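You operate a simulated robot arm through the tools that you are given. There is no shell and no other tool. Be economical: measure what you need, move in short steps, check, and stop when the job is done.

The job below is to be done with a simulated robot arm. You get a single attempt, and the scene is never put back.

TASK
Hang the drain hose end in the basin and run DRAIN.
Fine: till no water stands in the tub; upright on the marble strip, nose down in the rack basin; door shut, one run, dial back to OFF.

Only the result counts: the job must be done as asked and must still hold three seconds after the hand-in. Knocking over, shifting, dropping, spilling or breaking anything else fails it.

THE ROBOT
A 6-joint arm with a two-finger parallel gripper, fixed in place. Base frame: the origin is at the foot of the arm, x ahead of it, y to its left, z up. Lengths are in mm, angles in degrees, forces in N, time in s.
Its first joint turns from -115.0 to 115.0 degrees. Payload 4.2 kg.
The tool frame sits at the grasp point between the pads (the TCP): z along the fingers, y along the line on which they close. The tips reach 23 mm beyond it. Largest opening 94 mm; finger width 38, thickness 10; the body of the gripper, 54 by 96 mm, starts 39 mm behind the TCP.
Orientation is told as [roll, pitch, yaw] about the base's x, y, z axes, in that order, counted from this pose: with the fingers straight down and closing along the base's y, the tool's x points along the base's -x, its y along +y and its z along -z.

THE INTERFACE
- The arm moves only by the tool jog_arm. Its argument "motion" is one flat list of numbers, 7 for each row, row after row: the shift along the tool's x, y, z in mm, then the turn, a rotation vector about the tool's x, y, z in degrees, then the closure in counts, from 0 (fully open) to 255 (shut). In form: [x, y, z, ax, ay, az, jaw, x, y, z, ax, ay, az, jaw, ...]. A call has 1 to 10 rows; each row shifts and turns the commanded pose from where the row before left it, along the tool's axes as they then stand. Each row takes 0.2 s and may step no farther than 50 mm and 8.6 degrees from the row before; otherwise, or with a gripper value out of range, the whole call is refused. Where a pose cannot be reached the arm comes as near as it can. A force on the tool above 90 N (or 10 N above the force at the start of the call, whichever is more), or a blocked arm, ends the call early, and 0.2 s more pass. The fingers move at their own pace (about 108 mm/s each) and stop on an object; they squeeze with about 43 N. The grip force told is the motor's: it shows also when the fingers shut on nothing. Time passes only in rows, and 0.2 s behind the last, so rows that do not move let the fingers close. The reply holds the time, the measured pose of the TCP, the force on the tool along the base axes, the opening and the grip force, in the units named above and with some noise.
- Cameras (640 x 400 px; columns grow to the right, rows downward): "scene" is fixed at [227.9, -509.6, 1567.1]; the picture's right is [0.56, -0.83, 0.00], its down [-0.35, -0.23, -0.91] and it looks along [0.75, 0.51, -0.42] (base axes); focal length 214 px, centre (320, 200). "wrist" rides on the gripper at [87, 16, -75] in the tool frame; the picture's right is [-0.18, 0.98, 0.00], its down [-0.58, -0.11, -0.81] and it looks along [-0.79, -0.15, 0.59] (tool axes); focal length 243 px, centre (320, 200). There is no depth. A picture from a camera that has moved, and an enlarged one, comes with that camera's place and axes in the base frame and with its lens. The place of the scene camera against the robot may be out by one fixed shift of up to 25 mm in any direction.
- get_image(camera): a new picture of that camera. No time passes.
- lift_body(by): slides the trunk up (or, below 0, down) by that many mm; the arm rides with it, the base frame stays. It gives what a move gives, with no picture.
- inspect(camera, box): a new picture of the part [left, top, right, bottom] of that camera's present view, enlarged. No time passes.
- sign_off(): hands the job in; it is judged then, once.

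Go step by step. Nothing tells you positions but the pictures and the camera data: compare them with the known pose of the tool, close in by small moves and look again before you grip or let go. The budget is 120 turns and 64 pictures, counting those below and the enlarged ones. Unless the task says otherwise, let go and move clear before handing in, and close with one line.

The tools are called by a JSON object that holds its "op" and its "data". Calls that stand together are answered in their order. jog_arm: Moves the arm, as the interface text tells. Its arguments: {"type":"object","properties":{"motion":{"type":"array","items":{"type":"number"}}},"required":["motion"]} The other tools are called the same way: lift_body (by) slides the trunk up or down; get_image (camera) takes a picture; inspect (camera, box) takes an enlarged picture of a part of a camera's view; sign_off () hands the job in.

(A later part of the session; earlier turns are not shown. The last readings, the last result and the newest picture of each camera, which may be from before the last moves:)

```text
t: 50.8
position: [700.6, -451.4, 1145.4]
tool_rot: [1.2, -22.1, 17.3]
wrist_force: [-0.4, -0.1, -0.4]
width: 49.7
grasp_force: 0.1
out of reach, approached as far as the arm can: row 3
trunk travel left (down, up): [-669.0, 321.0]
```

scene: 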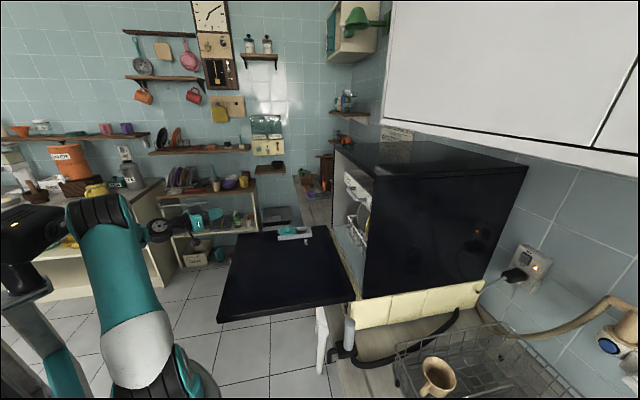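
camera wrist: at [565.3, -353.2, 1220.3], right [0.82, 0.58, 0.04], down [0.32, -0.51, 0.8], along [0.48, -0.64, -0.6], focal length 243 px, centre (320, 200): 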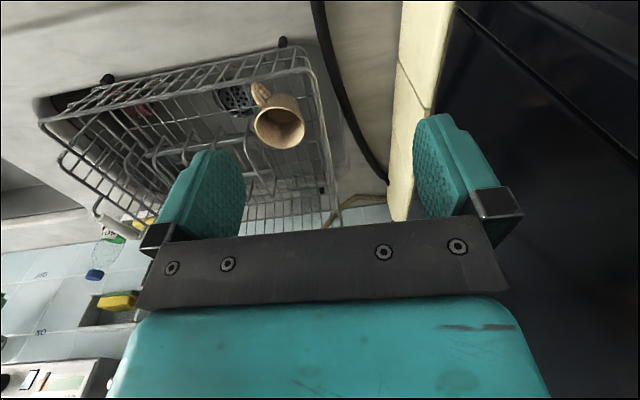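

It runs out of reach only because it's high. I'll lower and then extend to the target spot.

{"op": "jog_arm", "data": {"motion": [18, 0, 45, 0, 0, 0, 120, 18, 0, 45, 0, 0, 0, 120, 18, 0, 45, 0, 0, 0, 120, -23, -28, 9, 0, 0, 0, 120, 0, 0, 0, 0, 0, 0, 120]}}

{"op": "get_image", "data": {"camera": "wrist"}}

{"op": "inspect", "data": {"camera": "scene", "box": [280, 230, 520, 400]}}

```text
t: 52.0
position: [733.4, -468.9, 998.2]
tool_rot: [1.3, -22.3, 17.5]
wrist_force: [-0.3, 0.4, 0.0]
width: 49.7
grasp_force: 0.0
trunk travel left (down, up): [-669.0, 321.0]
```

```text
28 pictures are left
camera wrist: at [627.2, -486.5, 1035.7], right [-0.14, 0.99, 0.09], down [0.26, -0.05, 0.96], along [0.95, 0.16, -0.25], focal length 243 px, centre (320, 200)
```

wrist: 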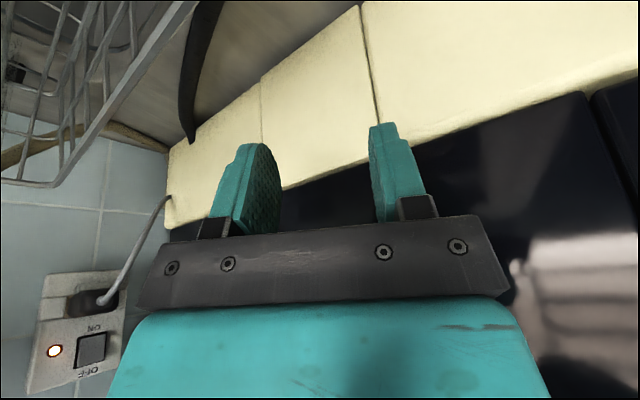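

```text
2.35 times, centred on (400, 315) of scene
camera zoom: at [227.9, -509.6, 1567.1], right [0.56, -0.83, 0.0], down [-0.35, -0.23, -0.91], along [0.75, 0.51, -0.42], focal length 505 px, centre (132, -71)
```

zoom: 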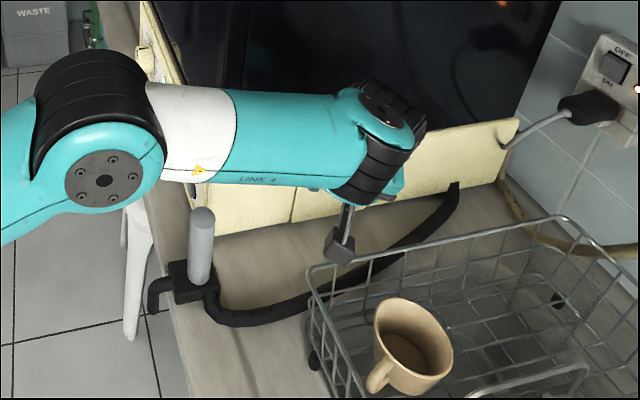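

The final pose is reachable. Now I'll go above the post and turn the tool by 90° to the grasp heading.

{"op": "jog_arm", "data": {"motion": [13, 38.5, -9, 0, 0, 0, 60, 13, 38.5, -9, 0, 0, 0, 60, 13, 38.5, -9, 0, 0, 0, 60, 13, 38.5, -9, 0, 0, 0, 60]}}

{"op": "jog_arm", "data": {"motion": [0, 0, 0, 3.07, 0, 7.6, 60, 0, 0, 0, 3.07, 0, 7.6, 60, 0, 0, 0, 3.07, 0, 7.6, 60, 0, 0, 0, 3.07, 0, 7.6, 60, 0, 0, 0, 3.07, 0, 7.6, 60, 0, 0, 0, 3.07, 0, 7.6, 60, 0, 0, 0, 3.07, 0, 7.6, 60, 0, 0, 0, 3.07, 0, 7.6, 60, 0, 0, 0, 3.07, 0, 7.6, 60, 0, 0, 0, 3.07, 0, 7.6, 60]}}

{"op": "get_image", "data": {"camera": "wrist"}}

```text
t: 53.0
position: [628.1, -338.2, 1012.6]
tool_rot: [1.3, -22.2, 17.5]
wrist_force: [-0.6, 0.3, 0.1]
width: 71.7
grasp_force: 0.2
trunk travel left (down, up): [-669.0, 321.0]
```

```text
t: 55.1
position: [624.9, -339.3, 1015.2]
tool_rot: [0.5, -20.8, -64.4]
wrist_force: [0.2, 0.2, -0.7]
width: 72.0
grasp_force: 0.1
trunk travel left (down, up): [-669.0, 321.0]
```

```text
26 pictures are left
camera wrist: at [594.0, -235.0, 1054.1], right [0.96, 0.27, 0.07], down [0.01, -0.28, 0.96], along [0.28, -0.92, -0.27], focal length 243 px, centre (320, 200)
```

wrist: 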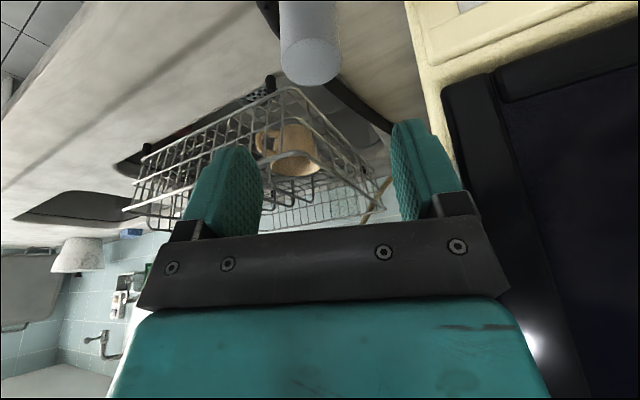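

The post is centred well enough at about (627, -340) with its top near z 940. I'll rotate one more step, descend around it, and check.

{"op": "jog_arm", "data": {"motion": [0, 0, 0, 2.8, 0, 7, 60, 13, 1, 33, 0, 0, 0, 60, 13, 1, 33, 0, 0, 0, 60, 12, 0, 29, 0, 0, 0, 60]}}

{"op": "get_image", "data": {"camera": "wrist"}}

{"op": "inspect", "data": {"camera": "scene", "box": [280, 270, 420, 370]}}

```text
t: 56.1
position: [627.4, -338.5, 915.1]
tool_rot: [0.6, -21.1, -71.8]
wrist_force: [-5.9, 6.2, 30.8]
width: 72.2
grasp_force: 0.0
trunk travel left (down, up): [-669.0, 321.0]
```

```text
25 pictures are left
camera wrist: at [609.8, -229.9, 954.2], right [0.99, 0.15, 0.08], down [-0.03, -0.28, 0.96], along [0.16, -0.95, -0.27], focal length 243 px, centre (320, 200)
```

wrist: 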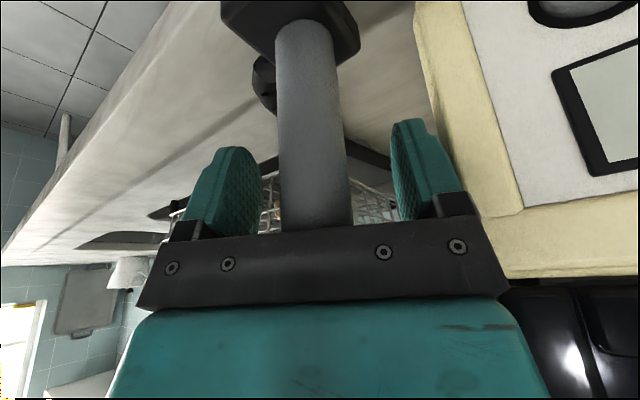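

```text
4.00 times, centred on (350, 320) of scene
camera zoom: at [227.9, -509.6, 1567.1], right [0.56, -0.83, 0.0], down [-0.35, -0.23, -0.91], along [0.75, 0.51, -0.42], focal length 858 px, centre (200, -280)
```

zoom: 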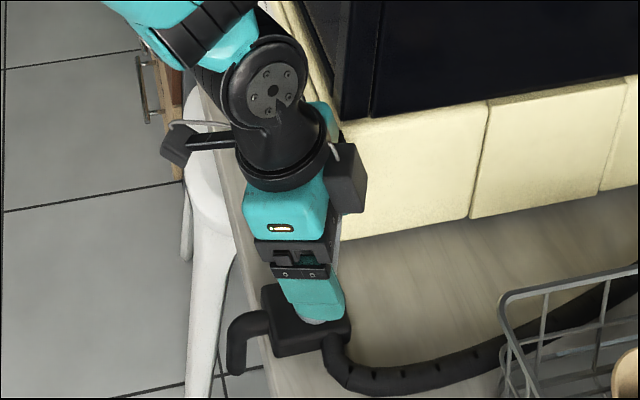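

The palm is just touching the top of the post. I'll raise 8 mm and grip.

{"op": "jog_arm", "data": {"motion": [-3, 0, -7.5, 0, 0, 0, 60, 0, 0, 0, 0, 0, 0, 255, 0, 0, 0, 0, 0, 0, 255, 0, 0, 0, 0, 0, 0, 255]}}

```text
t: 57.1
position: [627.4, -337.5, 919.0]
tool_rot: [0.3, -20.7, -71.6]
wrist_force: [-1.1, 0.1, -0.2]
width: 31.2
grasp_force: 43.0
trunk travel left (down, up): [-669.0, 321.0]
```

Gripped at 31 mm. I'll lift it about 70 mm and look at the nose geometry.

{"op": "jog_arm", "data": {"motion": [-4, 0, -11, 0, 0, 0, 255, -6, 0, -16, 0, 0, 0, 255, -8, 0, -20, 0, 0, 0, 255, -8, 0, -20, 0, 0, 0, 255, 0, 0, 0, 0, 0, 0, 255]}}

{"op": "inspect", "data": {"camera": "scene", "box": [280, 260, 440, 360]}}

```text
t: 58.4
position: [628.6, -338.9, 992.9]
tool_rot: [0.2, -20.7, -71.6]
wrist_force: [0.7, 0.4, -3.0]
width: 31.2
grasp_force: 43.1
trunk travel left (down, up): [-669.0, 321.0]
```

```text
4.00 times, centred on (360, 310) of scene
camera zoom: at [227.9, -509.6, 1567.1], right [0.56, -0.83, 0.0], down [-0.35, -0.23, -0.91], along [0.75, 0.51, -0.42], focal length 858 px, centre (160, -240)
```

zoom: 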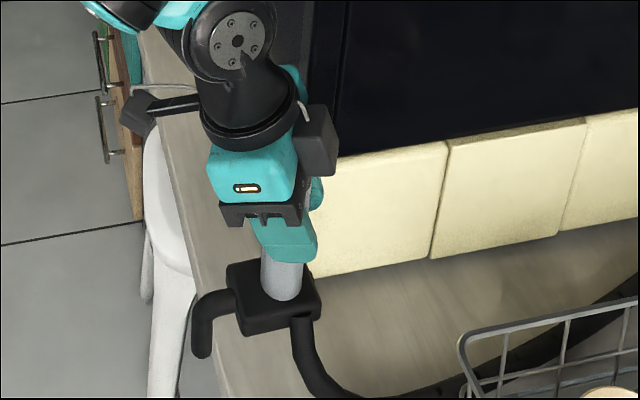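

The nose reaches about 38 mm past the block and about 27 mm below it, so the post should end at u≈178. I'll rotate it 90° in the air.

{"op": "jog_arm", "data": {"motion": [0, 0, 0, -2.9, 0, -7.67, 255, 0, 0, 0, -2.9, 0, -7.67, 255, 0, 0, 0, -2.9, 0, -7.67, 255, 0, 0, 0, -2.9, 0, -7.67, 255, 0, 0, 0, -2.9, 0, -7.67, 255, 0, 0, 0, -2.9, 0, -7.67, 255, 0, 0, 0, -2.9, 0, -7.67, 255, 0, 0, 0, -2.9, 0, -7.67, 255, 0, 0, 0, -2.9, 0, -7.67, 255, 0, 0, 0, -2.9, 0, -7.67, 255]}}

{"op": "jog_arm", "data": {"motion": [0, 0, 0, -2.9, 0, -7.67, 255, 0, 0, 0, 0, 0, 0, 255]}}

{"op": "inspect", "data": {"camera": "scene", "box": [280, 250, 480, 375]}}

```text
t: 60.5
position: [628.2, -338.0, 993.2]
tool_rot: [0.0, -21.1, 10.6]
wrist_force: [-0.3, 0.0, -2.9]
width: 31.4
grasp_force: 42.9
trunk travel left (down, up): [-669.0, 321.0]
```

```text
t: 61.1
position: [628.2, -339.3, 992.5]
tool_rot: [-0.1, -21.1, 18.7]
wrist_force: [0.1, -0.3, -3.3]
width: 31.5
grasp_force: 42.4
trunk travel left (down, up): [-669.0, 321.0]
```

```text
3.20 times, centred on (380, 312) of scene
camera zoom: at [227.9, -509.6, 1567.1], right [0.56, -0.83, 0.0], down [-0.35, -0.23, -0.91], along [0.75, 0.51, -0.42], focal length 686 px, centre (128, -160)
```

zoom: 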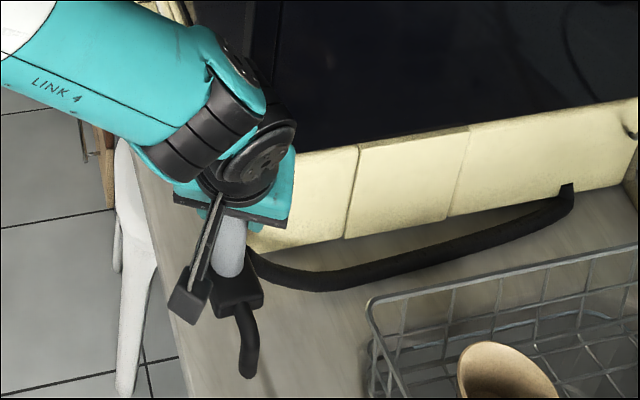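

The hose end is now turned with its nose toward the basin side. I'll lower it so the nose skims just above the counter, then slide it along beside the machine, below the rack's top bar.

{"op": "jog_arm", "data": {"motion": [7, 0, 18, 0, 0, 0, 255, 7, 0, 18, 0, 0, 0, 255, -8.7, -17.7, 3.3, 0, 0, 0, 255, -8.7, -17.7, 3.3, 0, 0, 0, 255, -8.7, -17.7, 3.3, 0, 0, 0, 255, -8.7, -17.7, 3.3, 0, 0, 0, 255, 0, 0, 0, 0, 0, 0, 255]}}

{"op": "inspect", "data": {"camera": "scene", "box": [300, 260, 460, 360]}}

```text
t: 62.8
position: [683.7, -393.4, 953.4]
tool_rot: [-0.1, -20.8, 18.5]
wrist_force: [0.0, 0.3, -1.8]
width: 31.3
grasp_force: 42.5
trunk travel left (down, up): [-669.0, 321.0]
```

```text
4.00 times, centred on (380, 310) of scene
camera zoom: at [227.9, -509.6, 1567.1], right [0.56, -0.83, 0.0], down [-0.35, -0.23, -0.91], along [0.75, 0.51, -0.42], focal length 858 px, centre (80, -240)
```

zoom: 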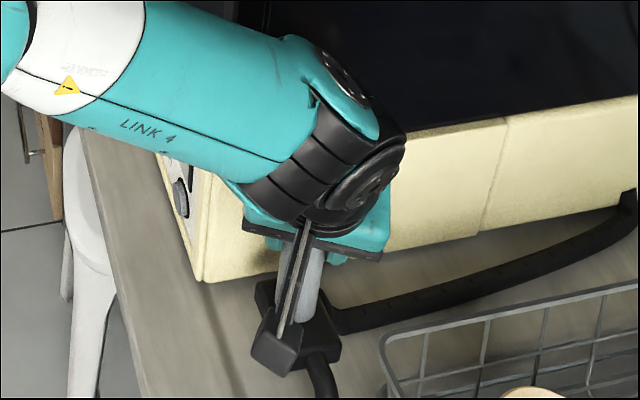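

{"op": "jog_arm", "data": {"motion": [-7.4, -15, 2.8, 0, 0, 0, 255, -7.4, -15, 2.8, 0, 0, 0, 255, -7.4, -15, 2.8, 0, 0, 0, 255, 0, 0, 0, 0, 0, 0, 255]}}

{"op": "inspect", "data": {"camera": "scene", "box": [330, 270, 490, 370]}}

```text
t: 63.8
position: [721.8, -428.4, 953.8]
tool_rot: [0.0, -21.0, 18.7]
wrist_force: [0.0, 0.1, -3.2]
width: 31.3
grasp_force: 43.1
trunk travel left (down, up): [-669.0, 321.0]
```

```text
4.00 times, centred on (410, 320) of scene
camera zoom: at [227.9, -509.6, 1567.1], right [0.56, -0.83, 0.0], down [-0.35, -0.23, -0.91], along [0.75, 0.51, -0.42], focal length 858 px, centre (-40, -280)
```

zoom: 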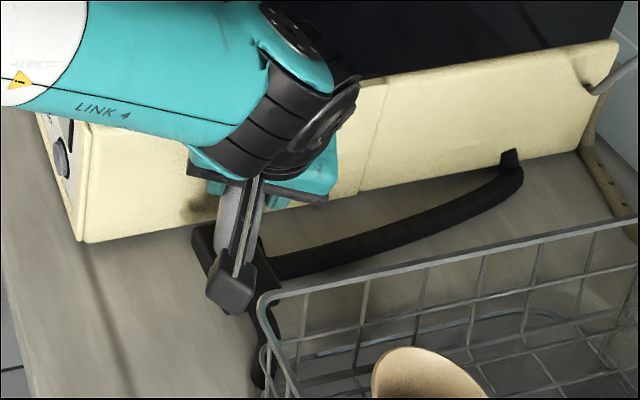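

Clear so far, with the rack top at about z 900 and the nose passing below it beside the flare. I'll go the last 38 mm and check.

{"op": "jog_arm", "data": {"motion": [-5.5, -11.2, 2.1, 0, 0, 0, 255, -5.5, -11.2, 2.1, 0, 0, 0, 255, -5.5, -11.2, 2.1, 0, 0, 0, 255, 0, 0, 0, 0, 0, 0, 255]}}

{"op": "inspect", "data": {"camera": "scene", "box": [340, 290, 460, 365]}}

```text
t: 64.8
position: [748.9, -454.4, 953.8]
tool_rot: [0.0, -21.0, 18.6]
wrist_force: [0.6, 0.0, -3.6]
width: 31.3
grasp_force: 42.9
trunk travel left (down, up): [-669.0, 321.0]
```

```text
5.33 times, centred on (400, 328) of scene
camera zoom: at [227.9, -509.6, 1567.1], right [0.56, -0.83, 0.0], down [-0.35, -0.23, -0.91], along [0.75, 0.51, -0.42], focal length 1144 px, centre (-107, -480)
```

zoom: 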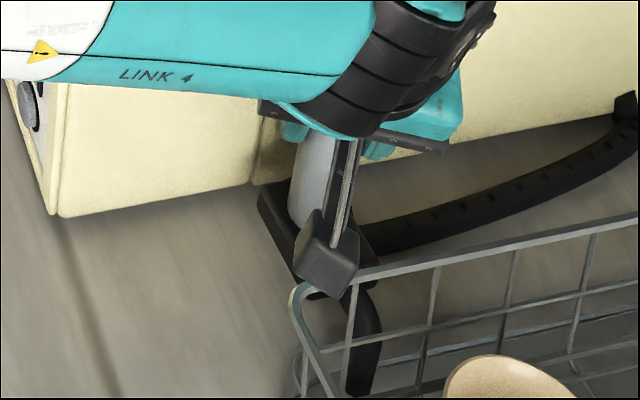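

The nose is in line with the basin edge, behind the rack side. I'll shift 8 mm toward the basin, then lower most of the way.

{"op": "jog_arm", "data": {"motion": [3.3, -1.9, -1.3, 0, 0, 0, 255, 3.3, -1.8, -1.2, 0, 0, 0, 255, 3.6, 0, 9.3, 0, 0, 0, 255, 3.6, 0, 9.3, 0, 0, 0, 255, 0, 0, 0, 0, 0, 0, 255]}}

{"op": "inspect", "data": {"camera": "scene", "box": [340, 290, 460, 365]}}

```text
t: 66.0
position: [742.9, -458.5, 934.4]
tool_rot: [-0.1, -21.0, 18.7]
wrist_force: [5.7, 5.9, -2.2]
width: 31.2
grasp_force: 43.0
trunk travel left (down, up): [-669.0, 321.0]
```

```text
5.33 times, centred on (400, 328) of scene
camera zoom: at [227.9, -509.6, 1567.1], right [0.56, -0.83, 0.0], down [-0.35, -0.23, -0.91], along [0.75, 0.51, -0.42], focal length 1144 px, centre (-107, -480)
```

zoom: 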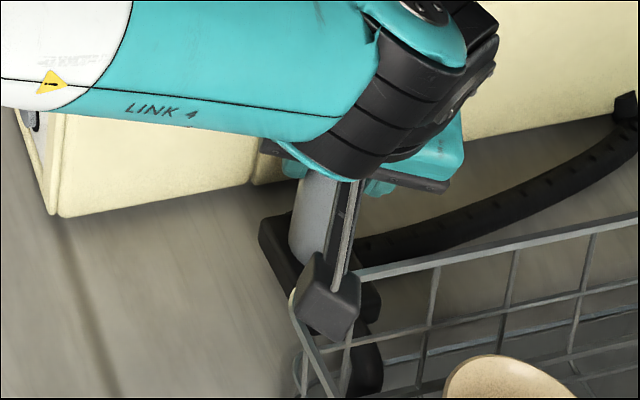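

A light sideways force suggests the nose or camera is touching the rack. I'll back off 5 mm and read it.

{"op": "jog_arm", "data": {"motion": [-4.2, 2.3, 1.6, 0, 0, 0, 255, 0, 0, 0, 0, 0, 0, 255]}}

{"op": "get_image", "data": {"camera": "wrist"}}

```text
t: 66.5
position: [746.4, -456.2, 933.5]
tool_rot: [-0.1, -20.8, 18.6]
wrist_force: [0.0, 0.4, -4.2]
width: 31.5
grasp_force: 43.2
trunk travel left (down, up): [-669.0, 321.0]
```

```text
17 pictures are left
camera wrist: at [640.0, -474.2, 972.6], right [-0.15, 0.99, 0.07], down [0.28, -0.02, 0.96], along [0.95, 0.16, -0.27], focal length 243 px, centre (320, 200)
```

wrist: 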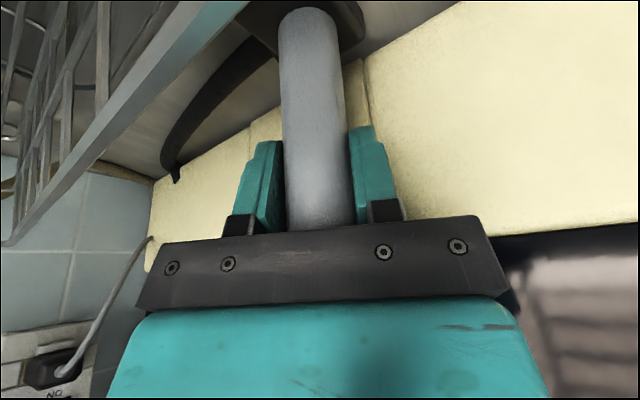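

The contact is cleared, and at this height the nose tip is already below the rim. I'll lower the rest slowly.

{"op": "jog_arm", "data": {"motion": [1.4, 0, 3.7, 0, 0, 0, 255, 1.4, 0, 3.7, 0, 0, 0, 255, 1.1, 0, 2.8, 0, 0, 0, 255, 0, 0, 0, 0, 0, 0, 255]}}

```text
t: 67.5
position: [748.7, -455.6, 923.3]
tool_rot: [0.0, -21.1, 18.6]
wrist_force: [-0.2, 0.4, -3.5]
width: 31.2
grasp_force: 43.2
trunk travel left (down, up): [-669.0, 321.0]
```

{"op": "jog_arm", "data": {"motion": [1.1, 0, 1.6, 0, 0, 0, 255, 1.1, 0, 1.6, 0, 0, 0, 255, 0, 0, 0, 0, 0, 0, 255]}}

{"op": "inspect", "data": {"camera": "scene", "box": [340, 290, 460, 365]}}

```text
t: 68.3
position: [747.6, -456.1, 920.3]
tool_rot: [-0.3, -21.0, 18.8]
wrist_force: [-1.5, 1.2, 5.2]
width: 31.2
grasp_force: 42.4
trunk travel left (down, up): [-669.0, 321.0]
```

```text
5.33 times, centred on (400, 328) of scene
camera zoom: at [227.9, -509.6, 1567.1], right [0.56, -0.83, 0.0], down [-0.35, -0.23, -0.91], along [0.75, 0.51, -0.42], focal length 1144 px, centre (-107, -480)
```

zoom: 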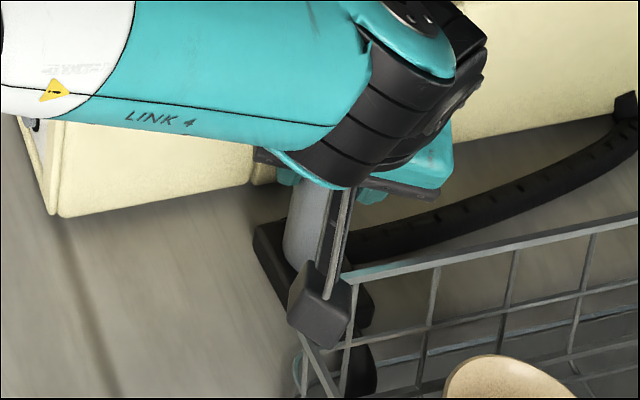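

It's standing on the marble (contact at z 920, matching the pick-up height of 919). I'll release and withdraw along the tool axis.

{"op": "jog_arm", "data": {"motion": [0, 0, 0, 0, 0, 0, 200, 0, 0, 0, 0, 0, 0, 110, 0, 0, 0, 0, 0, 0, 110, 0, 0, 0, 0, 0, 0, 110, -5, 0, -15, 0, 0, 0, 110, -15, 0, -35, 0, 0, 0, 110, -15, 0, -40, 0, 0, 0, 110, -15, 0, -40, 0, 0, 0, 110]}}

{"op": "get_image", "data": {"camera": "wrist"}}

{"op": "inspect", "data": {"camera": "scene", "box": [340, 270, 480, 370]}}

```text
t: 70.2
position: [749.4, -456.5, 1057.2]
tool_rot: [-0.1, -20.9, 18.8]
wrist_force: [0.3, -0.8, -1.1]
width: 53.4
grasp_force: 0.1
trunk travel left (down, up): [-669.0, 321.0]
```

```text
15 pictures are left
camera wrist: at [642.6, -474.7, 1096.1], right [-0.15, 0.99, 0.07], down [0.28, -0.02, 0.96], along [0.95, 0.16, -0.27], focal length 243 px, centre (320, 200)
```

wrist: 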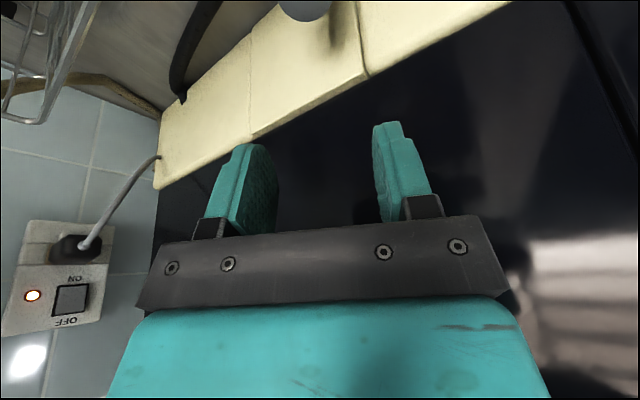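

```text
4.00 times, centred on (410, 320) of scene
camera zoom: at [227.9, -509.6, 1567.1], right [0.56, -0.83, 0.0], down [-0.35, -0.23, -0.91], along [0.75, 0.51, -0.42], focal length 858 px, centre (-40, -280)
```

zoom: 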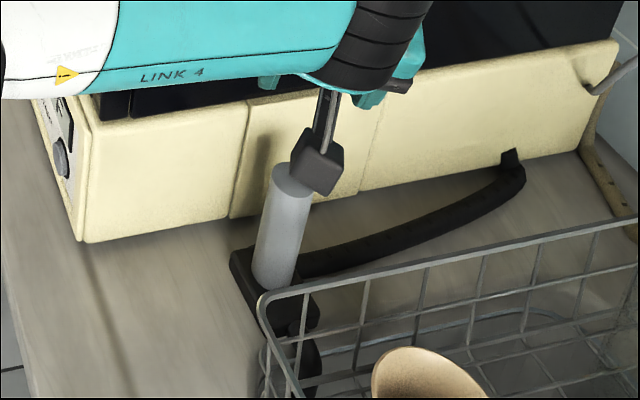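

The hose end stands upright on the strip with its nose in the basin. From two views the dial knob is at about (893, -59, 894), Ø≈55, and START is at about (717, -274, 863). I'll retreat and bring the tool horizontal in front of the dial.

{"op": "jog_arm", "data": {"motion": [19.5, 39.8, -7.5, 0, 0, 0, 60, 19.5, 39.8, -7.5, 0, 0, 0, 60, 19.5, 39.8, -7.5, 0, 0, 0, 60, 19.5, 39.8, -7.5, 0, 0, 0, 60, 19.5, 39.8, -7.5, 0, 0, 0, 60, 19.5, 39.8, -7.5, 0, 0, 0, 60]}}

{"op": "jog_arm", "data": {"motion": [0, 0, 0, 2.8, 0, 7.35, 60, 0, 0, 0, 2.8, 0, 7.35, 60, 0, 0, 0, 2.8, 0, 7.35, 60, 0, 0, 0, 2.8, 0, 7.35, 60, 0, 0, 0, 2.8, 0, 7.35, 60, 0, 0, 0, 2.8, 0, 7.35, 60, 0, 0, 0, 2.8, 0, 7.35, 60, 0, 0, 0, 2.8, 0, 7.35, 60]}}

{"op": "jog_arm", "data": {"motion": [0, 45, 0, 0, -7.4, 0, 0, 0, 45, 0, 0, -7.4, 0, 0, 0, 45, 0, 0, -7.4, 0, 0, 0, 45, 0, 0, -7.4, 0, 0, 0, 45, 0, 0, -7.4, 0, 0, 0, 45, 0, 0, -7.4, 0, 0, 0, 45, 0, 0, -7.4, 0, 0, 0, 45, 0, 0, -7.2, 0, 0]}}

```text
t: 71.5
position: [551.4, -268.7, 1059.1]
tool_rot: [-0.1, -20.9, 18.7]
wrist_force: [0.7, 0.1, -0.4]
width: 72.2
grasp_force: 0.2
trunk travel left (down, up): [-669.0, 321.0]
```

```text
t: 73.3
position: [552.7, -271.1, 1059.0]
tool_rot: [0.2, -21.0, -44.3]
wrist_force: [-0.7, 0.2, 0.3]
width: 72.1
grasp_force: 0.1
trunk travel left (down, up): [-669.0, 321.0]
```

```text
t: 75.2
position: [803.3, -13.7, 1059.2]
tool_rot: [0.5, -80.1, -45.0]
wrist_force: [0.1, -0.5, 0.9]
width: 94.0
grasp_force: 0.0
trunk travel left (down, up): [-669.0, 321.0]
```

{"op": "jog_arm", "data": {"motion": [36.5, 7.3, 13, 0, 0, 0, 0, 36.5, 7.3, 13, 0, 0, 0, 0, 36.5, 7.3, 13, 0, 0, 0, 0, 36.5, 7.3, 13, 0, 0, 0, 0]}}

{"op": "get_image", "data": {"camera": "wrist"}}

```text
t: 76.2
position: [842.6, -10.3, 907.7]
tool_rot: [0.8, -80.0, -45.0]
wrist_force: [0.6, -0.1, 0.7]
width: 93.9
grasp_force: 0.1
trunk travel left (down, up): [-669.0, 321.0]
```

```text
13 pictures are left
camera wrist: at [790.1, 63.8, 834.9], right [0.71, 0.68, 0.18], down [-0.57, 0.4, 0.71], along [0.41, -0.61, 0.68], focal length 243 px, centre (320, 200)
```

wrist: 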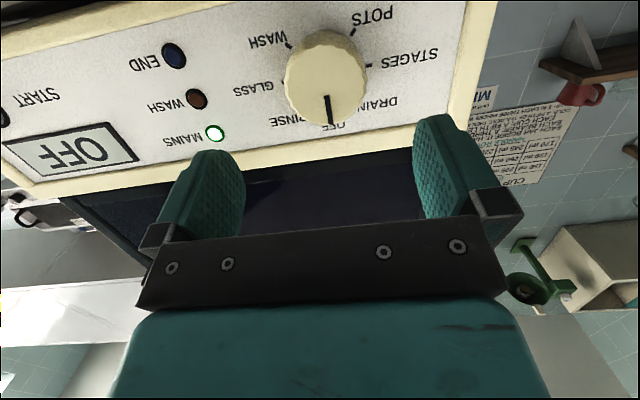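

I can read the dial clearly now: seven positions, OFF at the top, DRAIN next counter-clockwise (≈51°). I'll pre-roll the gripper about +26° and advance over the knob.

{"op": "jog_arm", "data": {"motion": [5, 0, 0, 0, 0, 8.57, 0, 0, 0, 0, 0, 0, 8.57, 0, 0, 0, 0, 0, 0, 8.57, 0, 0, 0, 20, 0, 0, 0, 0, 0, 0, 20, 0, 0, 0, 0, 0, 0, 14, 0, 0, 0, 0]}}

{"op": "get_image", "data": {"camera": "wrist"}}

```text
t: 77.5
position: [881.0, -47.0, 893.1]
tool_rot: [67.8, -62.5, -114.4]
wrist_force: [-0.2, 0.0, 0.5]
width: 94.1
grasp_force: 0.1
trunk travel left (down, up): [-669.0, 321.0]
```

```text
12 pictures are left
camera wrist: at [855.9, 51.0, 837.3], right [0.64, 0.5, 0.58], down [-0.75, 0.24, 0.61], along [0.16, -0.83, 0.54], focal length 243 px, centre (320, 200)
```

wrist: 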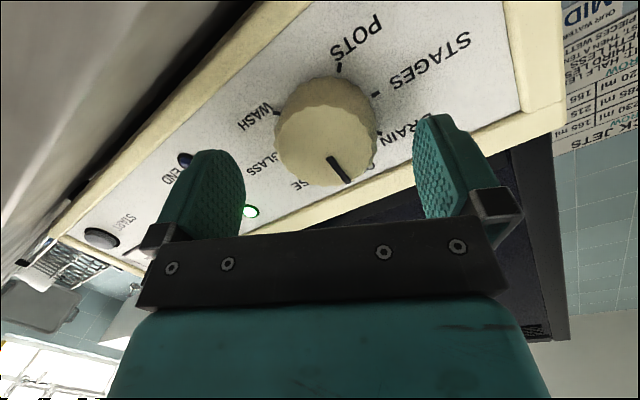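

The knob is well centred between the fingers. I'll advance the last bit, with a small correction, and close on it.

{"op": "jog_arm", "data": {"motion": [4, 3, 8, 0, 0, 0, 0, 0, 0, 7, 0, 0, 0, 0]}}

{"op": "get_image", "data": {"camera": "wrist"}}

```text
t: 78.2
position: [892.1, -52.3, 887.6]
tool_rot: [67.8, -62.4, -114.5]
wrist_force: [0.4, 0.6, 0.1]
width: 93.9
grasp_force: 0.0
trunk travel left (down, up): [-669.0, 321.0]
```

```text
11 pictures are left
camera wrist: at [868.1, 45.3, 831.5], right [0.64, 0.5, 0.58], down [-0.75, 0.24, 0.61], along [0.16, -0.83, 0.54], focal length 243 px, centre (320, 200)
```

wrist: 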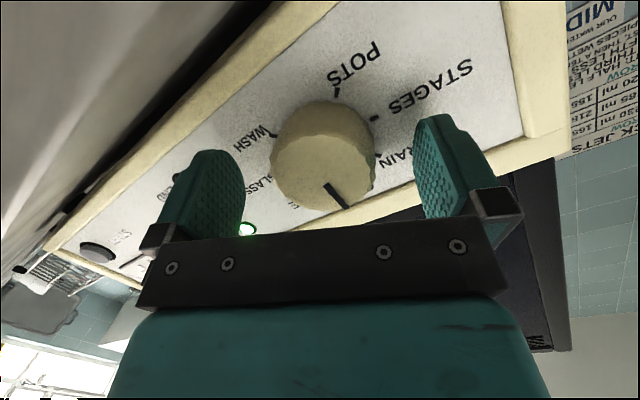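

The knob is centred on the tool axis with its face 20 mm ahead of the TCP. I'll advance 11 mm and close.

{"op": "jog_arm", "data": {"motion": [0, 0, 6, 0, 0, 0, 0, 0, 0, 5, 0, 0, 0, 0, 0, 0, 0, 0, 0, 0, 255, 0, 0, 0, 0, 0, 0, 255, 0, 0, 0, 0, 0, 0, 255]}}

```text
t: 79.3
position: [900.1, -57.7, 886.1]
tool_rot: [67.8, -62.5, -114.1]
wrist_force: [-18.4, 31.1, 5.0]
width: 53.9
grasp_force: 45.0
trunk travel left (down, up): [-669.0, 321.0]
```

Gripped the knob at 54 mm, with a little axial push. I'll ease back 2 mm and turn counter-clockwise 51.4° to DRAIN.

{"op": "jog_arm", "data": {"motion": [0, 0, -2, 0, 0, 0, 255, 0, 0, 0, 0, 0, -8.57, 255, 0, 0, 0, 0, 0, -8.57, 255, 0, 0, 0, 0, 0, -8.57, 255, 0, 0, 0, 0, 0, -8.57, 255, 0, 0, 0, 0, 0, -8.57, 255, 0, 0, 0, 0, 0, -8.57, 255, 0, 0, 0, 0, 0, 0, 255]}}

{"op": "get_image", "data": {"camera": "wrist"}}

```text
t: 81.2
position: [894.1, -60.7, 882.0]
tool_rot: [-67.7, -61.8, 25.0]
wrist_force: [-81.3, 9.7, -19.3]
width: 54.2
grasp_force: 45.1
trunk travel left (down, up): [-669.0, 321.0]
```

```text
10 pictures are left
camera wrist: at [815.6, -15.7, 813.5], right [0.65, 0.71, -0.27], down [-0.37, 0.6, 0.7], along [0.67, -0.36, 0.66], focal length 243 px, centre (320, 200)
```

wrist: 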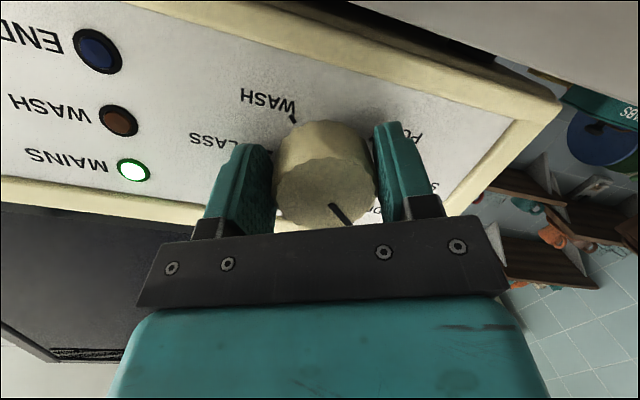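

The pointer turned together with the gripper, but there is side load. I'll open to release it, back off and read the dial.

{"op": "jog_arm", "data": {"motion": [0, 0, 0, 0, 0, 0, 0, 0, 0, 0, 0, 0, 0, 0, 0, 0, 0, 0, 0, 0, 0, 0, 0, -20, 0, 0, 0, 0, 0, 0, -30, 0, 0, 0, 0, 0, 0, -30, 0, 0, 0, 0]}}

{"op": "get_image", "data": {"camera": "wrist"}}

```text
t: 82.5
position: [844.0, -5.3, 900.2]
tool_rot: [-67.7, -62.6, 25.8]
wrist_force: [-1.2, -0.1, 0.7]
width: 94.1
grasp_force: 0.1
trunk travel left (down, up): [-669.0, 321.0]
```

```text
9 pictures are left
camera wrist: at [764.9, 40.8, 829.6], right [0.64, 0.72, -0.25], down [-0.39, 0.59, 0.7], along [0.66, -0.35, 0.66], focal length 243 px, centre (320, 200)
```

wrist: 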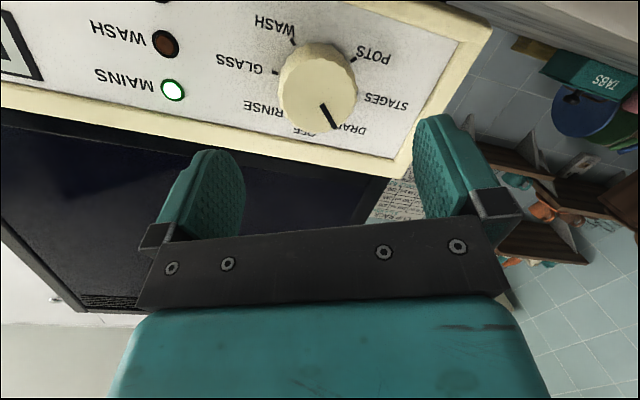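

The pointer is on DRAIN. Now I'll unroll, close the fingers and slide over in front of the START button.

{"op": "jog_arm", "data": {"motion": [0, 0, 0, 0, 0, 8.57, 255, 0, 0, 0, 0, 0, 8.57, 255, 0, 0, 0, 0, 0, 8.57, 255, 10, -46, 0, 0, 0, 0, 255, 10, -47, 0, 0, 0, 0, 255, 0, -47, 0, 0, 0, 0, 255, 0, -47, 0, 0, 0, 0, 255, 0, -47, 0, 0, 0, 0, 255, 0, -47, 0, 0, 0, 0, 255]}}

{"op": "get_image", "data": {"camera": "wrist"}}

```text
t: 84.5
position: [681.6, -188.4, 888.6]
tool_rot: [-0.1, -78.5, -44.7]
wrist_force: [-0.1, 0.2, 0.5]
width: 0.1
grasp_force: 42.4
out of reach, approached as far as the arm can: row 8, 9
trunk travel left (down, up): [-669.0, 321.0]
```

```text
8 pictures are left
camera wrist: at [628.7, -113.1, 819.0], right [0.72, 0.67, 0.18], down [-0.56, 0.4, 0.73], along [0.42, -0.62, 0.66], focal length 243 px, centre (320, 200)
```

wrist: 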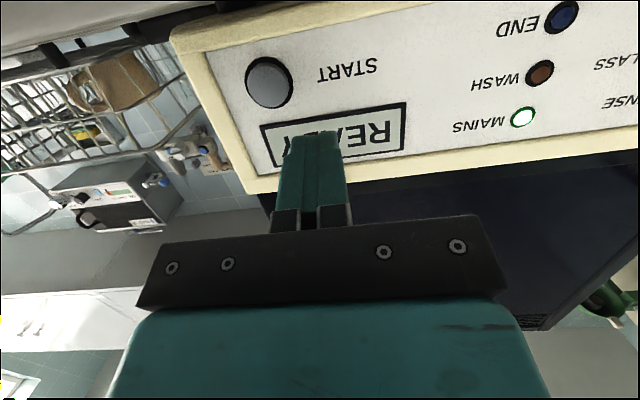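

The display now reads READY. START is at about (718, -273, 863), so I'll approach it diagonally.

{"op": "jog_arm", "data": {"motion": [3, -5, 14, 0, 0, 0, 255, 3, -12, 13, 0, 0, 0, 255, 2, -12, 13, 0, 0, 0, 255, 0, -8, 0, 0, 0, 0, 255]}}

{"op": "get_image", "data": {"camera": "wrist"}}

```text
t: 85.5
position: [702.1, -240.3, 880.0]
tool_rot: [0.1, -79.6, -44.5]
wrist_force: [0.0, 0.9, 0.7]
width: 0.0
grasp_force: 41.9
out of reach, approached as far as the arm can: row 1, 2, 4
trunk travel left (down, up): [-669.0, 321.0]
```

```text
7 pictures are left
camera wrist: at [650.6, -165.5, 808.8], right [0.71, 0.68, 0.18], down [-0.57, 0.4, 0.72], along [0.41, -0.61, 0.67], focal length 243 px, centre (320, 200)
```

wrist: 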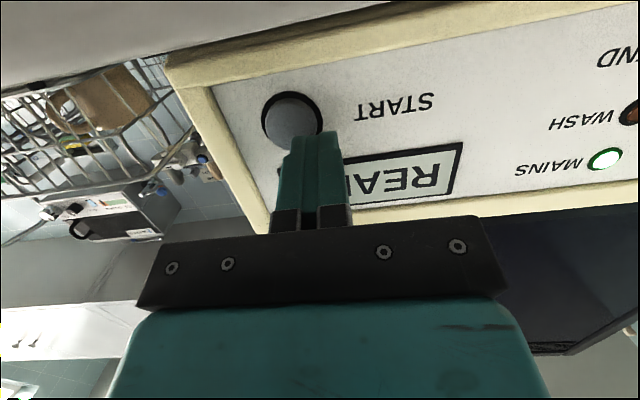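

{"op": "jog_arm", "data": {"motion": [7, -6, -1, 0, 0, 0, 255, 7, -6, -1, 0, 0, 0, 255]}}

```text
t: 86.2
position: [705.6, -245.3, 870.3]
tool_rot: [0.1, -79.6, -44.5]
wrist_force: [-0.1, -1.3, 0.0]
width: 0.0
grasp_force: 42.4
out of reach, approached as far as the arm can: row 1, 2
trunk travel left (down, up): [-669.0, 321.0]
```

The arm is folded too tight to shift further right here. I'll back off slightly, raise the trunk and lower the arm to unfold it.

{"op": "jog_arm", "data": {"motion": [0, 0, -20, 0, 0, 0, 255]}}

{"op": "lift_body", "data": {"by": 180}}

{"op": "jog_arm", "data": {"motion": [44, -3, 8, 0, 0, 0, 255, 44, -3, 8, 0, 0, 0, 255, 44, -3, 8, 0, 0, 0, 255, 44, -3, 8, 0, 0, 0, 255]}}

```text
t: 86.5
position: [702.9, -230.7, 876.4]
tool_rot: [0.4, -79.6, -44.8]
wrist_force: [0.6, -0.5, 0.4]
width: 0.1
grasp_force: 41.9
out of reach, approached as far as the arm can: row 1
trunk travel left (down, up): [-669.0, 321.0]
```

```text
t: 88.5
position: [701.9, -230.4, 1056.5]
tool_rot: [0.3, -79.5, -44.7]
wrist_force: [-0.2, 0.4, 0.0]
width: 0.1
grasp_force: 42.4
trunk travel left (down, up): [-849.0, 141.0]
```

```text
t: 89.5
position: [704.3, -237.6, 878.0]
tool_rot: [0.4, -79.6, -44.8]
wrist_force: [0.2, 0.5, 0.0]
width: 0.1
grasp_force: 42.6
out of reach, approached as far as the arm can: row 1, 2
trunk travel left (down, up): [-849.0, 141.0]
```

{"op": "jog_arm", "data": {"motion": [5, -8, 0, 0, 0, 0, 255, 5, -8, 0, 0, 0, 0, 255]}}

{"op": "get_image", "data": {"camera": "wrist"}}

```text
t: 90.2
position: [695.0, -246.7, 866.1]
tool_rot: [0.2, -79.4, -44.6]
wrist_force: [0.5, 0.0, 0.2]
width: 0.3
grasp_force: 42.2
trunk travel left (down, up): [-849.0, 141.0]
```

```text
6 pictures are left
camera wrist: at [641.8, -173.6, 796.8], right [0.71, 0.68, 0.18], down [-0.57, 0.4, 0.72], along [0.41, -0.62, 0.67], focal length 243 px, centre (320, 200)
```

wrist: 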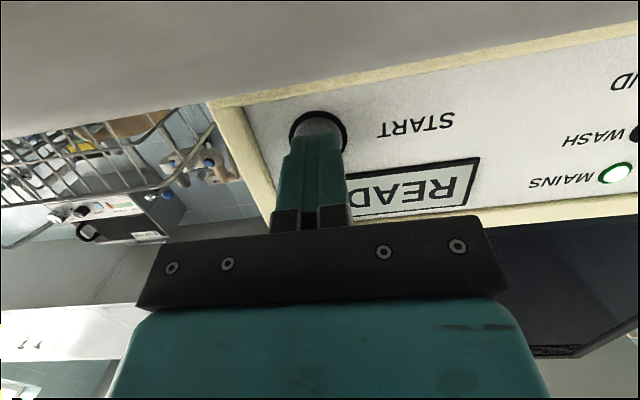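

Aligned on START. Press it once.

{"op": "jog_arm", "data": {"motion": [0, 0, 4, 0, 0, 0, 255, 0, 0, 4, 0, 0, 0, 255, 0, 0, 3, 0, 0, 0, 255, 0, 0, 3, 0, 0, 0, 255]}}

```text
t: 91.2
position: [702.1, -257.2, 865.3]
tool_rot: [-0.3, -79.6, -44.2]
wrist_force: [-15.1, 8.5, 8.9]
width: 0.1
grasp_force: 42.4
trunk travel left (down, up): [-849.0, 141.0]
```

{"op": "inspect", "data": {"camera": "wrist", "box": [240, 60, 640, 230]}}

```text
1.60 times, centred on (440, 145) of wrist
camera zoom: at [650.2, -182.7, 795.0], right [0.71, 0.68, 0.18], down [-0.57, 0.4, 0.72], along [0.41, -0.61, 0.67], focal length 388 px, centre (128, 288)
```

zoom: 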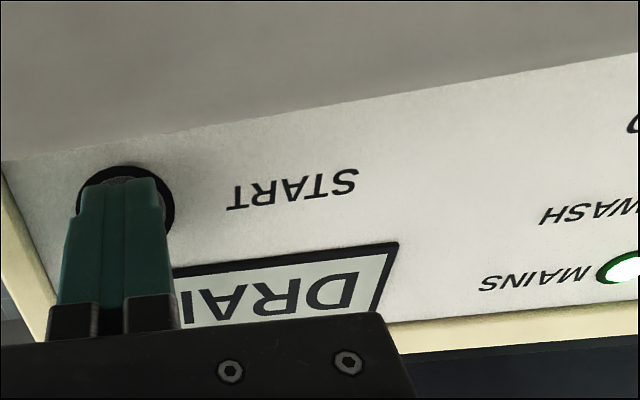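

The display reads DRAIN, so it's running. I'll back off and return to the dial while it works.

{"op": "jog_arm", "data": {"motion": [0, 0, -26, 0, 0, 0, 255, 0, 0, -26, 0, 0, 0, 255, -4, 15, -24, 0, 0, 0, 0, -5, 44, 0, 0, 0, 0, 0, -5, 44, 0, 0, 0, 0, 0, -5, 44, 0, 0, 0, 0, 0, -5, 44, 0, 0, 0, 0, 0, -5, 44, 0, 0, 0, 0, 0, 0, 42, 0, 0, 0, 0, 0]}}

{"op": "get_image", "data": {"camera": "wrist"}}

```text
t: 93.2
position: [849.8, -19.0, 913.7]
tool_rot: [-0.2, -79.5, -44.3]
wrist_force: [0.3, 0.0, 0.9]
width: 94.0
grasp_force: 0.0
out of reach, approached as far as the arm can: row 1, 2, 3, 9
trunk travel left (down, up): [-849.0, 141.0]
```

```text
4 pictures are left
camera wrist: at [797.0, 55.8, 842.4], right [0.71, 0.68, 0.18], down [-0.57, 0.4, 0.72], along [0.41, -0.61, 0.67], focal length 243 px, centre (320, 200)
```

wrist: 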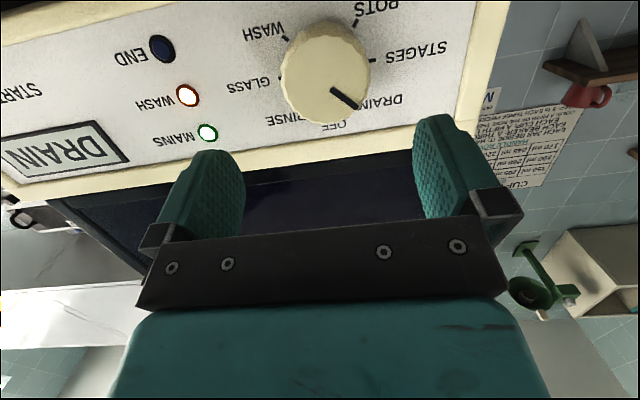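

WASH is lit and END is dark, so it's still draining. I'll hold still and wait; pictures are scarce, so I'll wait a good while before checking.

{"op": "jog_arm", "data": {"motion": [0, 0, 0, 0, 0, 0, 0, 0, 0, 0, 0, 0, 0, 0, 0, 0, 0, 0, 0, 0, 0, 0, 0, 0, 0, 0, 0, 0, 0, 0, 0, 0, 0, 0, 0, 0, 0, 0, 0, 0, 0, 0, 0, 0, 0, 0, 0, 0, 0, 0, 0, 0, 0, 0, 0, 0, 0, 0, 0, 0, 0, 0, 0, 0, 0, 0, 0, 0, 0, 0]}}

{"op": "jog_arm", "data": {"motion": [0, 0, 0, 0, 0, 0, 0, 0, 0, 0, 0, 0, 0, 0, 0, 0, 0, 0, 0, 0, 0, 0, 0, 0, 0, 0, 0, 0, 0, 0, 0, 0, 0, 0, 0, 0, 0, 0, 0, 0, 0, 0, 0, 0, 0, 0, 0, 0, 0, 0, 0, 0, 0, 0, 0, 0, 0, 0, 0, 0, 0, 0, 0, 0, 0, 0, 0, 0, 0, 0]}}

{"op": "jog_arm", "data": {"motion": [0, 0, 0, 0, 0, 0, 0, 0, 0, 0, 0, 0, 0, 0, 0, 0, 0, 0, 0, 0, 0, 0, 0, 0, 0, 0, 0, 0, 0, 0, 0, 0, 0, 0, 0, 0, 0, 0, 0, 0, 0, 0, 0, 0, 0, 0, 0, 0, 0, 0, 0, 0, 0, 0, 0, 0, 0, 0, 0, 0, 0, 0, 0, 0, 0, 0, 0, 0, 0, 0]}}

{"op": "jog_arm", "data": {"motion": [0, 0, 0, 0, 0, 0, 0, 0, 0, 0, 0, 0, 0, 0, 0, 0, 0, 0, 0, 0, 0, 0, 0, 0, 0, 0, 0, 0, 0, 0, 0, 0, 0, 0, 0, 0, 0, 0, 0, 0, 0, 0, 0, 0, 0, 0, 0, 0, 0, 0, 0, 0, 0, 0, 0, 0, 0, 0, 0, 0, 0, 0, 0, 0, 0, 0, 0, 0, 0, 0]}}

{"op": "jog_arm", "data": {"motion": [0, 0, 0, 0, 0, 0, 0, 0, 0, 0, 0, 0, 0, 0, 0, 0, 0, 0, 0, 0, 0, 0, 0, 0, 0, 0, 0, 0, 0, 0, 0, 0, 0, 0, 0, 0, 0, 0, 0, 0, 0, 0, 0, 0, 0, 0, 0, 0, 0, 0, 0, 0, 0, 0, 0, 0, 0, 0, 0, 0, 0, 0, 0, 0, 0, 0, 0, 0, 0, 0]}}

{"op": "jog_arm", "data": {"motion": [0, 0, 0, 0, 0, 0, 0, 0, 0, 0, 0, 0, 0, 0, 0, 0, 0, 0, 0, 0, 0, 0, 0, 0, 0, 0, 0, 0, 0, 0, 0, 0, 0, 0, 0, 0, 0, 0, 0, 0, 0, 0, 0, 0, 0, 0, 0, 0, 0, 0, 0, 0, 0, 0, 0, 0, 0, 0, 0, 0, 0, 0, 0, 0, 0, 0, 0, 0, 0, 0]}}

{"op": "jog_arm", "data": {"motion": [0, 0, 0, 0, 0, 0, 0, 0, 0, 0, 0, 0, 0, 0, 0, 0, 0, 0, 0, 0, 0, 0, 0, 0, 0, 0, 0, 0, 0, 0, 0, 0, 0, 0, 0, 0, 0, 0, 0, 0, 0, 0, 0, 0, 0, 0, 0, 0, 0, 0, 0, 0, 0, 0, 0, 0, 0, 0, 0, 0, 0, 0, 0, 0, 0, 0, 0, 0, 0, 0]}}

{"op": "jog_arm", "data": {"motion": [0, 0, 0, 0, 0, 0, 0, 0, 0, 0, 0, 0, 0, 0, 0, 0, 0, 0, 0, 0, 0, 0, 0, 0, 0, 0, 0, 0, 0, 0, 0, 0, 0, 0, 0, 0, 0, 0, 0, 0, 0, 0, 0, 0, 0, 0, 0, 0, 0, 0, 0, 0, 0, 0, 0, 0, 0, 0, 0, 0, 0, 0, 0, 0, 0, 0, 0, 0, 0, 0]}}

{"op": "jog_arm", "data": {"motion": [0, 0, 0, 0, 0, 0, 0, 0, 0, 0, 0, 0, 0, 0, 0, 0, 0, 0, 0, 0, 0, 0, 0, 0, 0, 0, 0, 0, 0, 0, 0, 0, 0, 0, 0, 0, 0, 0, 0, 0, 0, 0, 0, 0, 0, 0, 0, 0, 0, 0, 0, 0, 0, 0, 0, 0, 0, 0, 0, 0, 0, 0, 0, 0, 0, 0, 0, 0, 0, 0]}}

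{"op": "jog_arm", "data": {"motion": [0, 0, 0, 0, 0, 0, 0, 0, 0, 0, 0, 0, 0, 0, 0, 0, 0, 0, 0, 0, 0, 0, 0, 0, 0, 0, 0, 0, 0, 0, 0, 0, 0, 0, 0, 0, 0, 0, 0, 0, 0, 0, 0, 0, 0, 0, 0, 0, 0, 0, 0, 0, 0, 0, 0, 0, 0, 0, 0, 0, 0, 0, 0, 0, 0, 0, 0, 0, 0, 0]}}

{"op": "jog_arm", "data": {"motion": [0, 0, 0, 0, 0, 0, 0, 0, 0, 0, 0, 0, 0, 0, 0, 0, 0, 0, 0, 0, 0, 0, 0, 0, 0, 0, 0, 0, 0, 0, 0, 0, 0, 0, 0, 0, 0, 0, 0, 0, 0, 0, 0, 0, 0, 0, 0, 0, 0, 0, 0, 0, 0, 0, 0, 0, 0, 0, 0, 0, 0, 0, 0, 0, 0, 0, 0, 0, 0, 0]}}

{"op": "jog_arm", "data": {"motion": [0, 0, 0, 0, 0, 0, 0, 0, 0, 0, 0, 0, 0, 0, 0, 0, 0, 0, 0, 0, 0, 0, 0, 0, 0, 0, 0, 0, 0, 0, 0, 0, 0, 0, 0, 0, 0, 0, 0, 0, 0, 0, 0, 0, 0, 0, 0, 0, 0, 0, 0, 0, 0, 0, 0, 0, 0, 0, 0, 0, 0, 0, 0, 0, 0, 0, 0, 0, 0, 0]}}

{"op": "get_image", "data": {"camera": "wrist"}}

```text
t: 95.3
position: [849.4, -19.7, 914.7]
tool_rot: [0.3, -79.4, -44.6]
wrist_force: [-0.5, 0.6, 0.6]
width: 93.9
grasp_force: 0.1
trunk travel left (down, up): [-849.0, 141.0]
```

```text
t: 97.5
position: [848.6, -18.5, 912.2]
tool_rot: [0.3, -79.4, -44.7]
wrist_force: [-0.6, 0.6, 0.2]
width: 93.7
grasp_force: 0.1
trunk travel left (down, up): [-849.0, 141.0]
```

```text
t: 99.8
position: [847.5, -19.3, 912.4]
tool_rot: [0.3, -79.5, -44.6]
wrist_force: [-1.4, 0.1, 0.2]
width: 94.0
grasp_force: 0.1
trunk travel left (down, up): [-849.0, 141.0]
```

```text
t: 102.0
position: [850.1, -19.4, 913.8]
tool_rot: [0.5, -79.5, -44.7]
wrist_force: [0.0, 0.5, -0.1]
width: 93.9
grasp_force: 0.1
trunk travel left (down, up): [-849.0, 141.0]
```

```text
t: 104.2
position: [848.9, -19.1, 912.9]
tool_rot: [0.3, -79.5, -44.6]
wrist_force: [-0.9, 0.2, 0.8]
width: 93.9
grasp_force: 0.0
trunk travel left (down, up): [-849.0, 141.0]
```

```text
t: 106.3
position: [849.1, -19.2, 913.3]
tool_rot: [0.3, -79.5, -44.7]
wrist_force: [0.4, -0.5, -0.2]
width: 93.8
grasp_force: 0.0
trunk travel left (down, up): [-849.0, 141.0]
```

```text
t: 108.5
position: [849.3, -18.8, 912.7]
tool_rot: [0.3, -79.5, -44.6]
wrist_force: [0.5, 0.6, 0.1]
width: 94.0
grasp_force: 0.0
trunk travel left (down, up): [-849.0, 141.0]
```

```text
t: 110.8
position: [849.2, -18.8, 914.0]
tool_rot: [0.4, -79.6, -44.8]
wrist_force: [-0.5, 0.0, -0.3]
width: 93.9
grasp_force: 0.0
trunk travel left (down, up): [-849.0, 141.0]
```

```text
t: 113.0
position: [848.3, -17.9, 913.2]
tool_rot: [0.4, -79.5, -44.6]
wrist_force: [-0.2, -0.4, -0.4]
width: 93.9
grasp_force: 0.1
trunk travel left (down, up): [-849.0, 141.0]
```

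```text
t: 115.2
position: [848.8, -19.5, 913.2]
tool_rot: [0.4, -79.5, -44.6]
wrist_force: [-0.1, -0.2, 0.1]
width: 94.0
grasp_force: 0.0
trunk travel left (down, up): [-849.0, 141.0]
```

```text
t: 117.3
position: [848.7, -18.2, 913.0]
tool_rot: [0.3, -79.6, -44.6]
wrist_force: [0.6, -0.2, 0.5]
width: 94.0
grasp_force: 0.1
trunk travel left (down, up): [-849.0, 141.0]
```

```text
t: 119.5
position: [849.8, -19.8, 913.2]
tool_rot: [0.3, -79.5, -44.6]
wrist_force: [0.2, 0.2, -0.2]
width: 94.1
grasp_force: 0.0
trunk travel left (down, up): [-849.0, 141.0]
```

```text
3 pictures are left
camera wrist: at [796.8, 56.0, 842.2], right [0.71, 0.68, 0.18], down [-0.57, 0.4, 0.72], along [0.41, -0.61, 0.67], focal length 243 px, centre (320, 200)
```

wrist: 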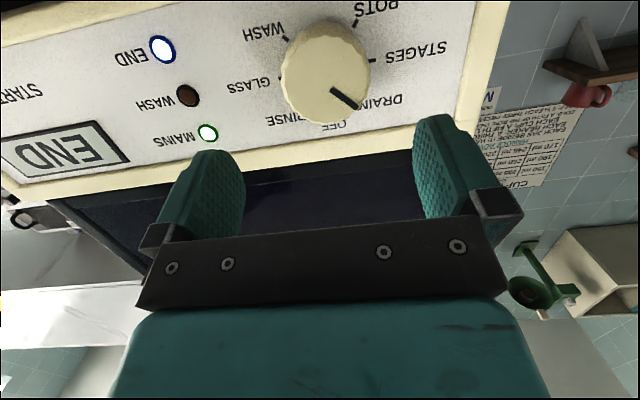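

END is lit and the display reads END. Now I'll grip the knob again, pre-rolled the other way, and turn it back to OFF.

{"op": "jog_arm", "data": {"motion": [13, 5, 0, 0, 0, 0, 0, 0, 0, 0, 0, 0, -8.57, 0, 0, 0, 0, 0, 0, -8.57, 0, 0, 0, 0, 0, 0, -8.57, 0, 0, 0, 20, 0, 0, 0, 0, 0, 0, 20, 0, 0, 0, 0, 0, 0, 15, 0, 0, 0, 0, 0, 0, 8, 0, 0, 0, 0, 0, 0, 0, 0, 0, 0, 255, 0, 0, 0, 0, 0, 0, 255]}}

{"op": "jog_arm", "data": {"motion": [0, 0, 0, 0, 0, 0, 255, 0, 0, 0, 0, 0, 0, 255]}}

```text
t: 119.9
position: [844.4, -20.4, 908.4]
tool_rot: [1.1, -79.5, -45.5]
wrist_force: [-1.0, 0.5, 1.1]
width: 93.9
grasp_force: 0.1
out of reach, approached as far as the arm can: row 1
trunk travel left (down, up): [-849.0, 141.0]
stopped in row 1: the arm was blocked; the commanded pose is now the measured one
```

```text
t: 120.5
position: [844.5, -19.5, 909.9]
tool_rot: [1.0, -79.5, -45.3]
wrist_force: [-0.1, 0.2, 0.4]
width: 0.2
grasp_force: 37.9
trunk travel left (down, up): [-849.0, 141.0]
```

The raised trunk limits this pose. I'll put the trunk back to its earlier height by jogging up, then lowering the body.

{"op": "jog_arm", "data": {"motion": [-44, 0, -8, 0, 0, 0, 0, -44, 0, -8, 0, 0, 0, 0, -44, 0, -8, 0, 0, 0, 0, -44, 0, -8, 0, 0, 0, 0]}}

{"op": "lift_body", "data": {"by": -180}}

```text
t: 121.5
position: [845.0, -20.3, 1088.2]
tool_rot: [1.1, -79.5, -45.4]
wrist_force: [0.8, 0.7, -0.8]
width: 93.8
grasp_force: 0.0
trunk travel left (down, up): [-849.0, 141.0]
```

```text
t: 123.5
position: [844.3, -19.3, 908.4]
tool_rot: [1.1, -79.6, -45.5]
wrist_force: [-0.1, 0.4, 0.8]
width: 93.8
grasp_force: 0.0
trunk travel left (down, up): [-669.0, 321.0]
```

{"op": "jog_arm", "data": {"motion": [7.5, 8, 0, 0, 0, 0, 0, 0, 0, 0, 0, 0, -8.57, 0, 0, 0, 0, 0, 0, -8.57, 0, 0, 0, 0, 0, 0, -8.57, 0, 0, 0, 20, 0, 0, 0, 0, 0, 0, 20, 0, 0, 0, 0, 0, 0, 10, 0, 0, 0, 0]}}

{"op": "get_image", "data": {"camera": "wrist"}}

```text
t: 125.1
position: [885.8, -47.8, 892.7]
tool_rot: [-66.9, -62.5, 24.9]
wrist_force: [0.2, 0.9, 0.3]
width: 93.9
grasp_force: 0.2
trunk travel left (down, up): [-669.0, 321.0]
```

```text
2 pictures are left
camera wrist: at [806.1, -0.8, 823.1], right [0.64, 0.72, -0.25], down [-0.39, 0.59, 0.71], along [0.66, -0.36, 0.66], focal length 243 px, centre (320, 200)
```

wrist: 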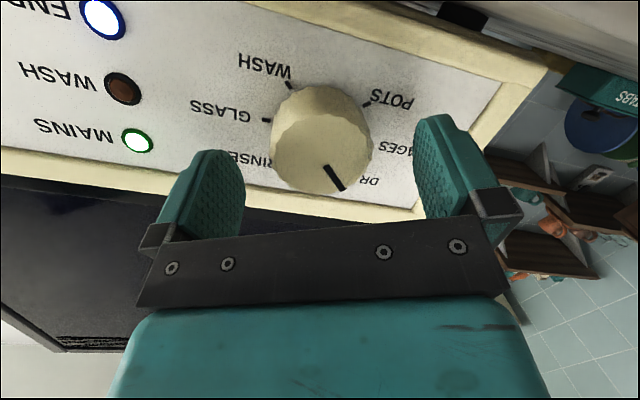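

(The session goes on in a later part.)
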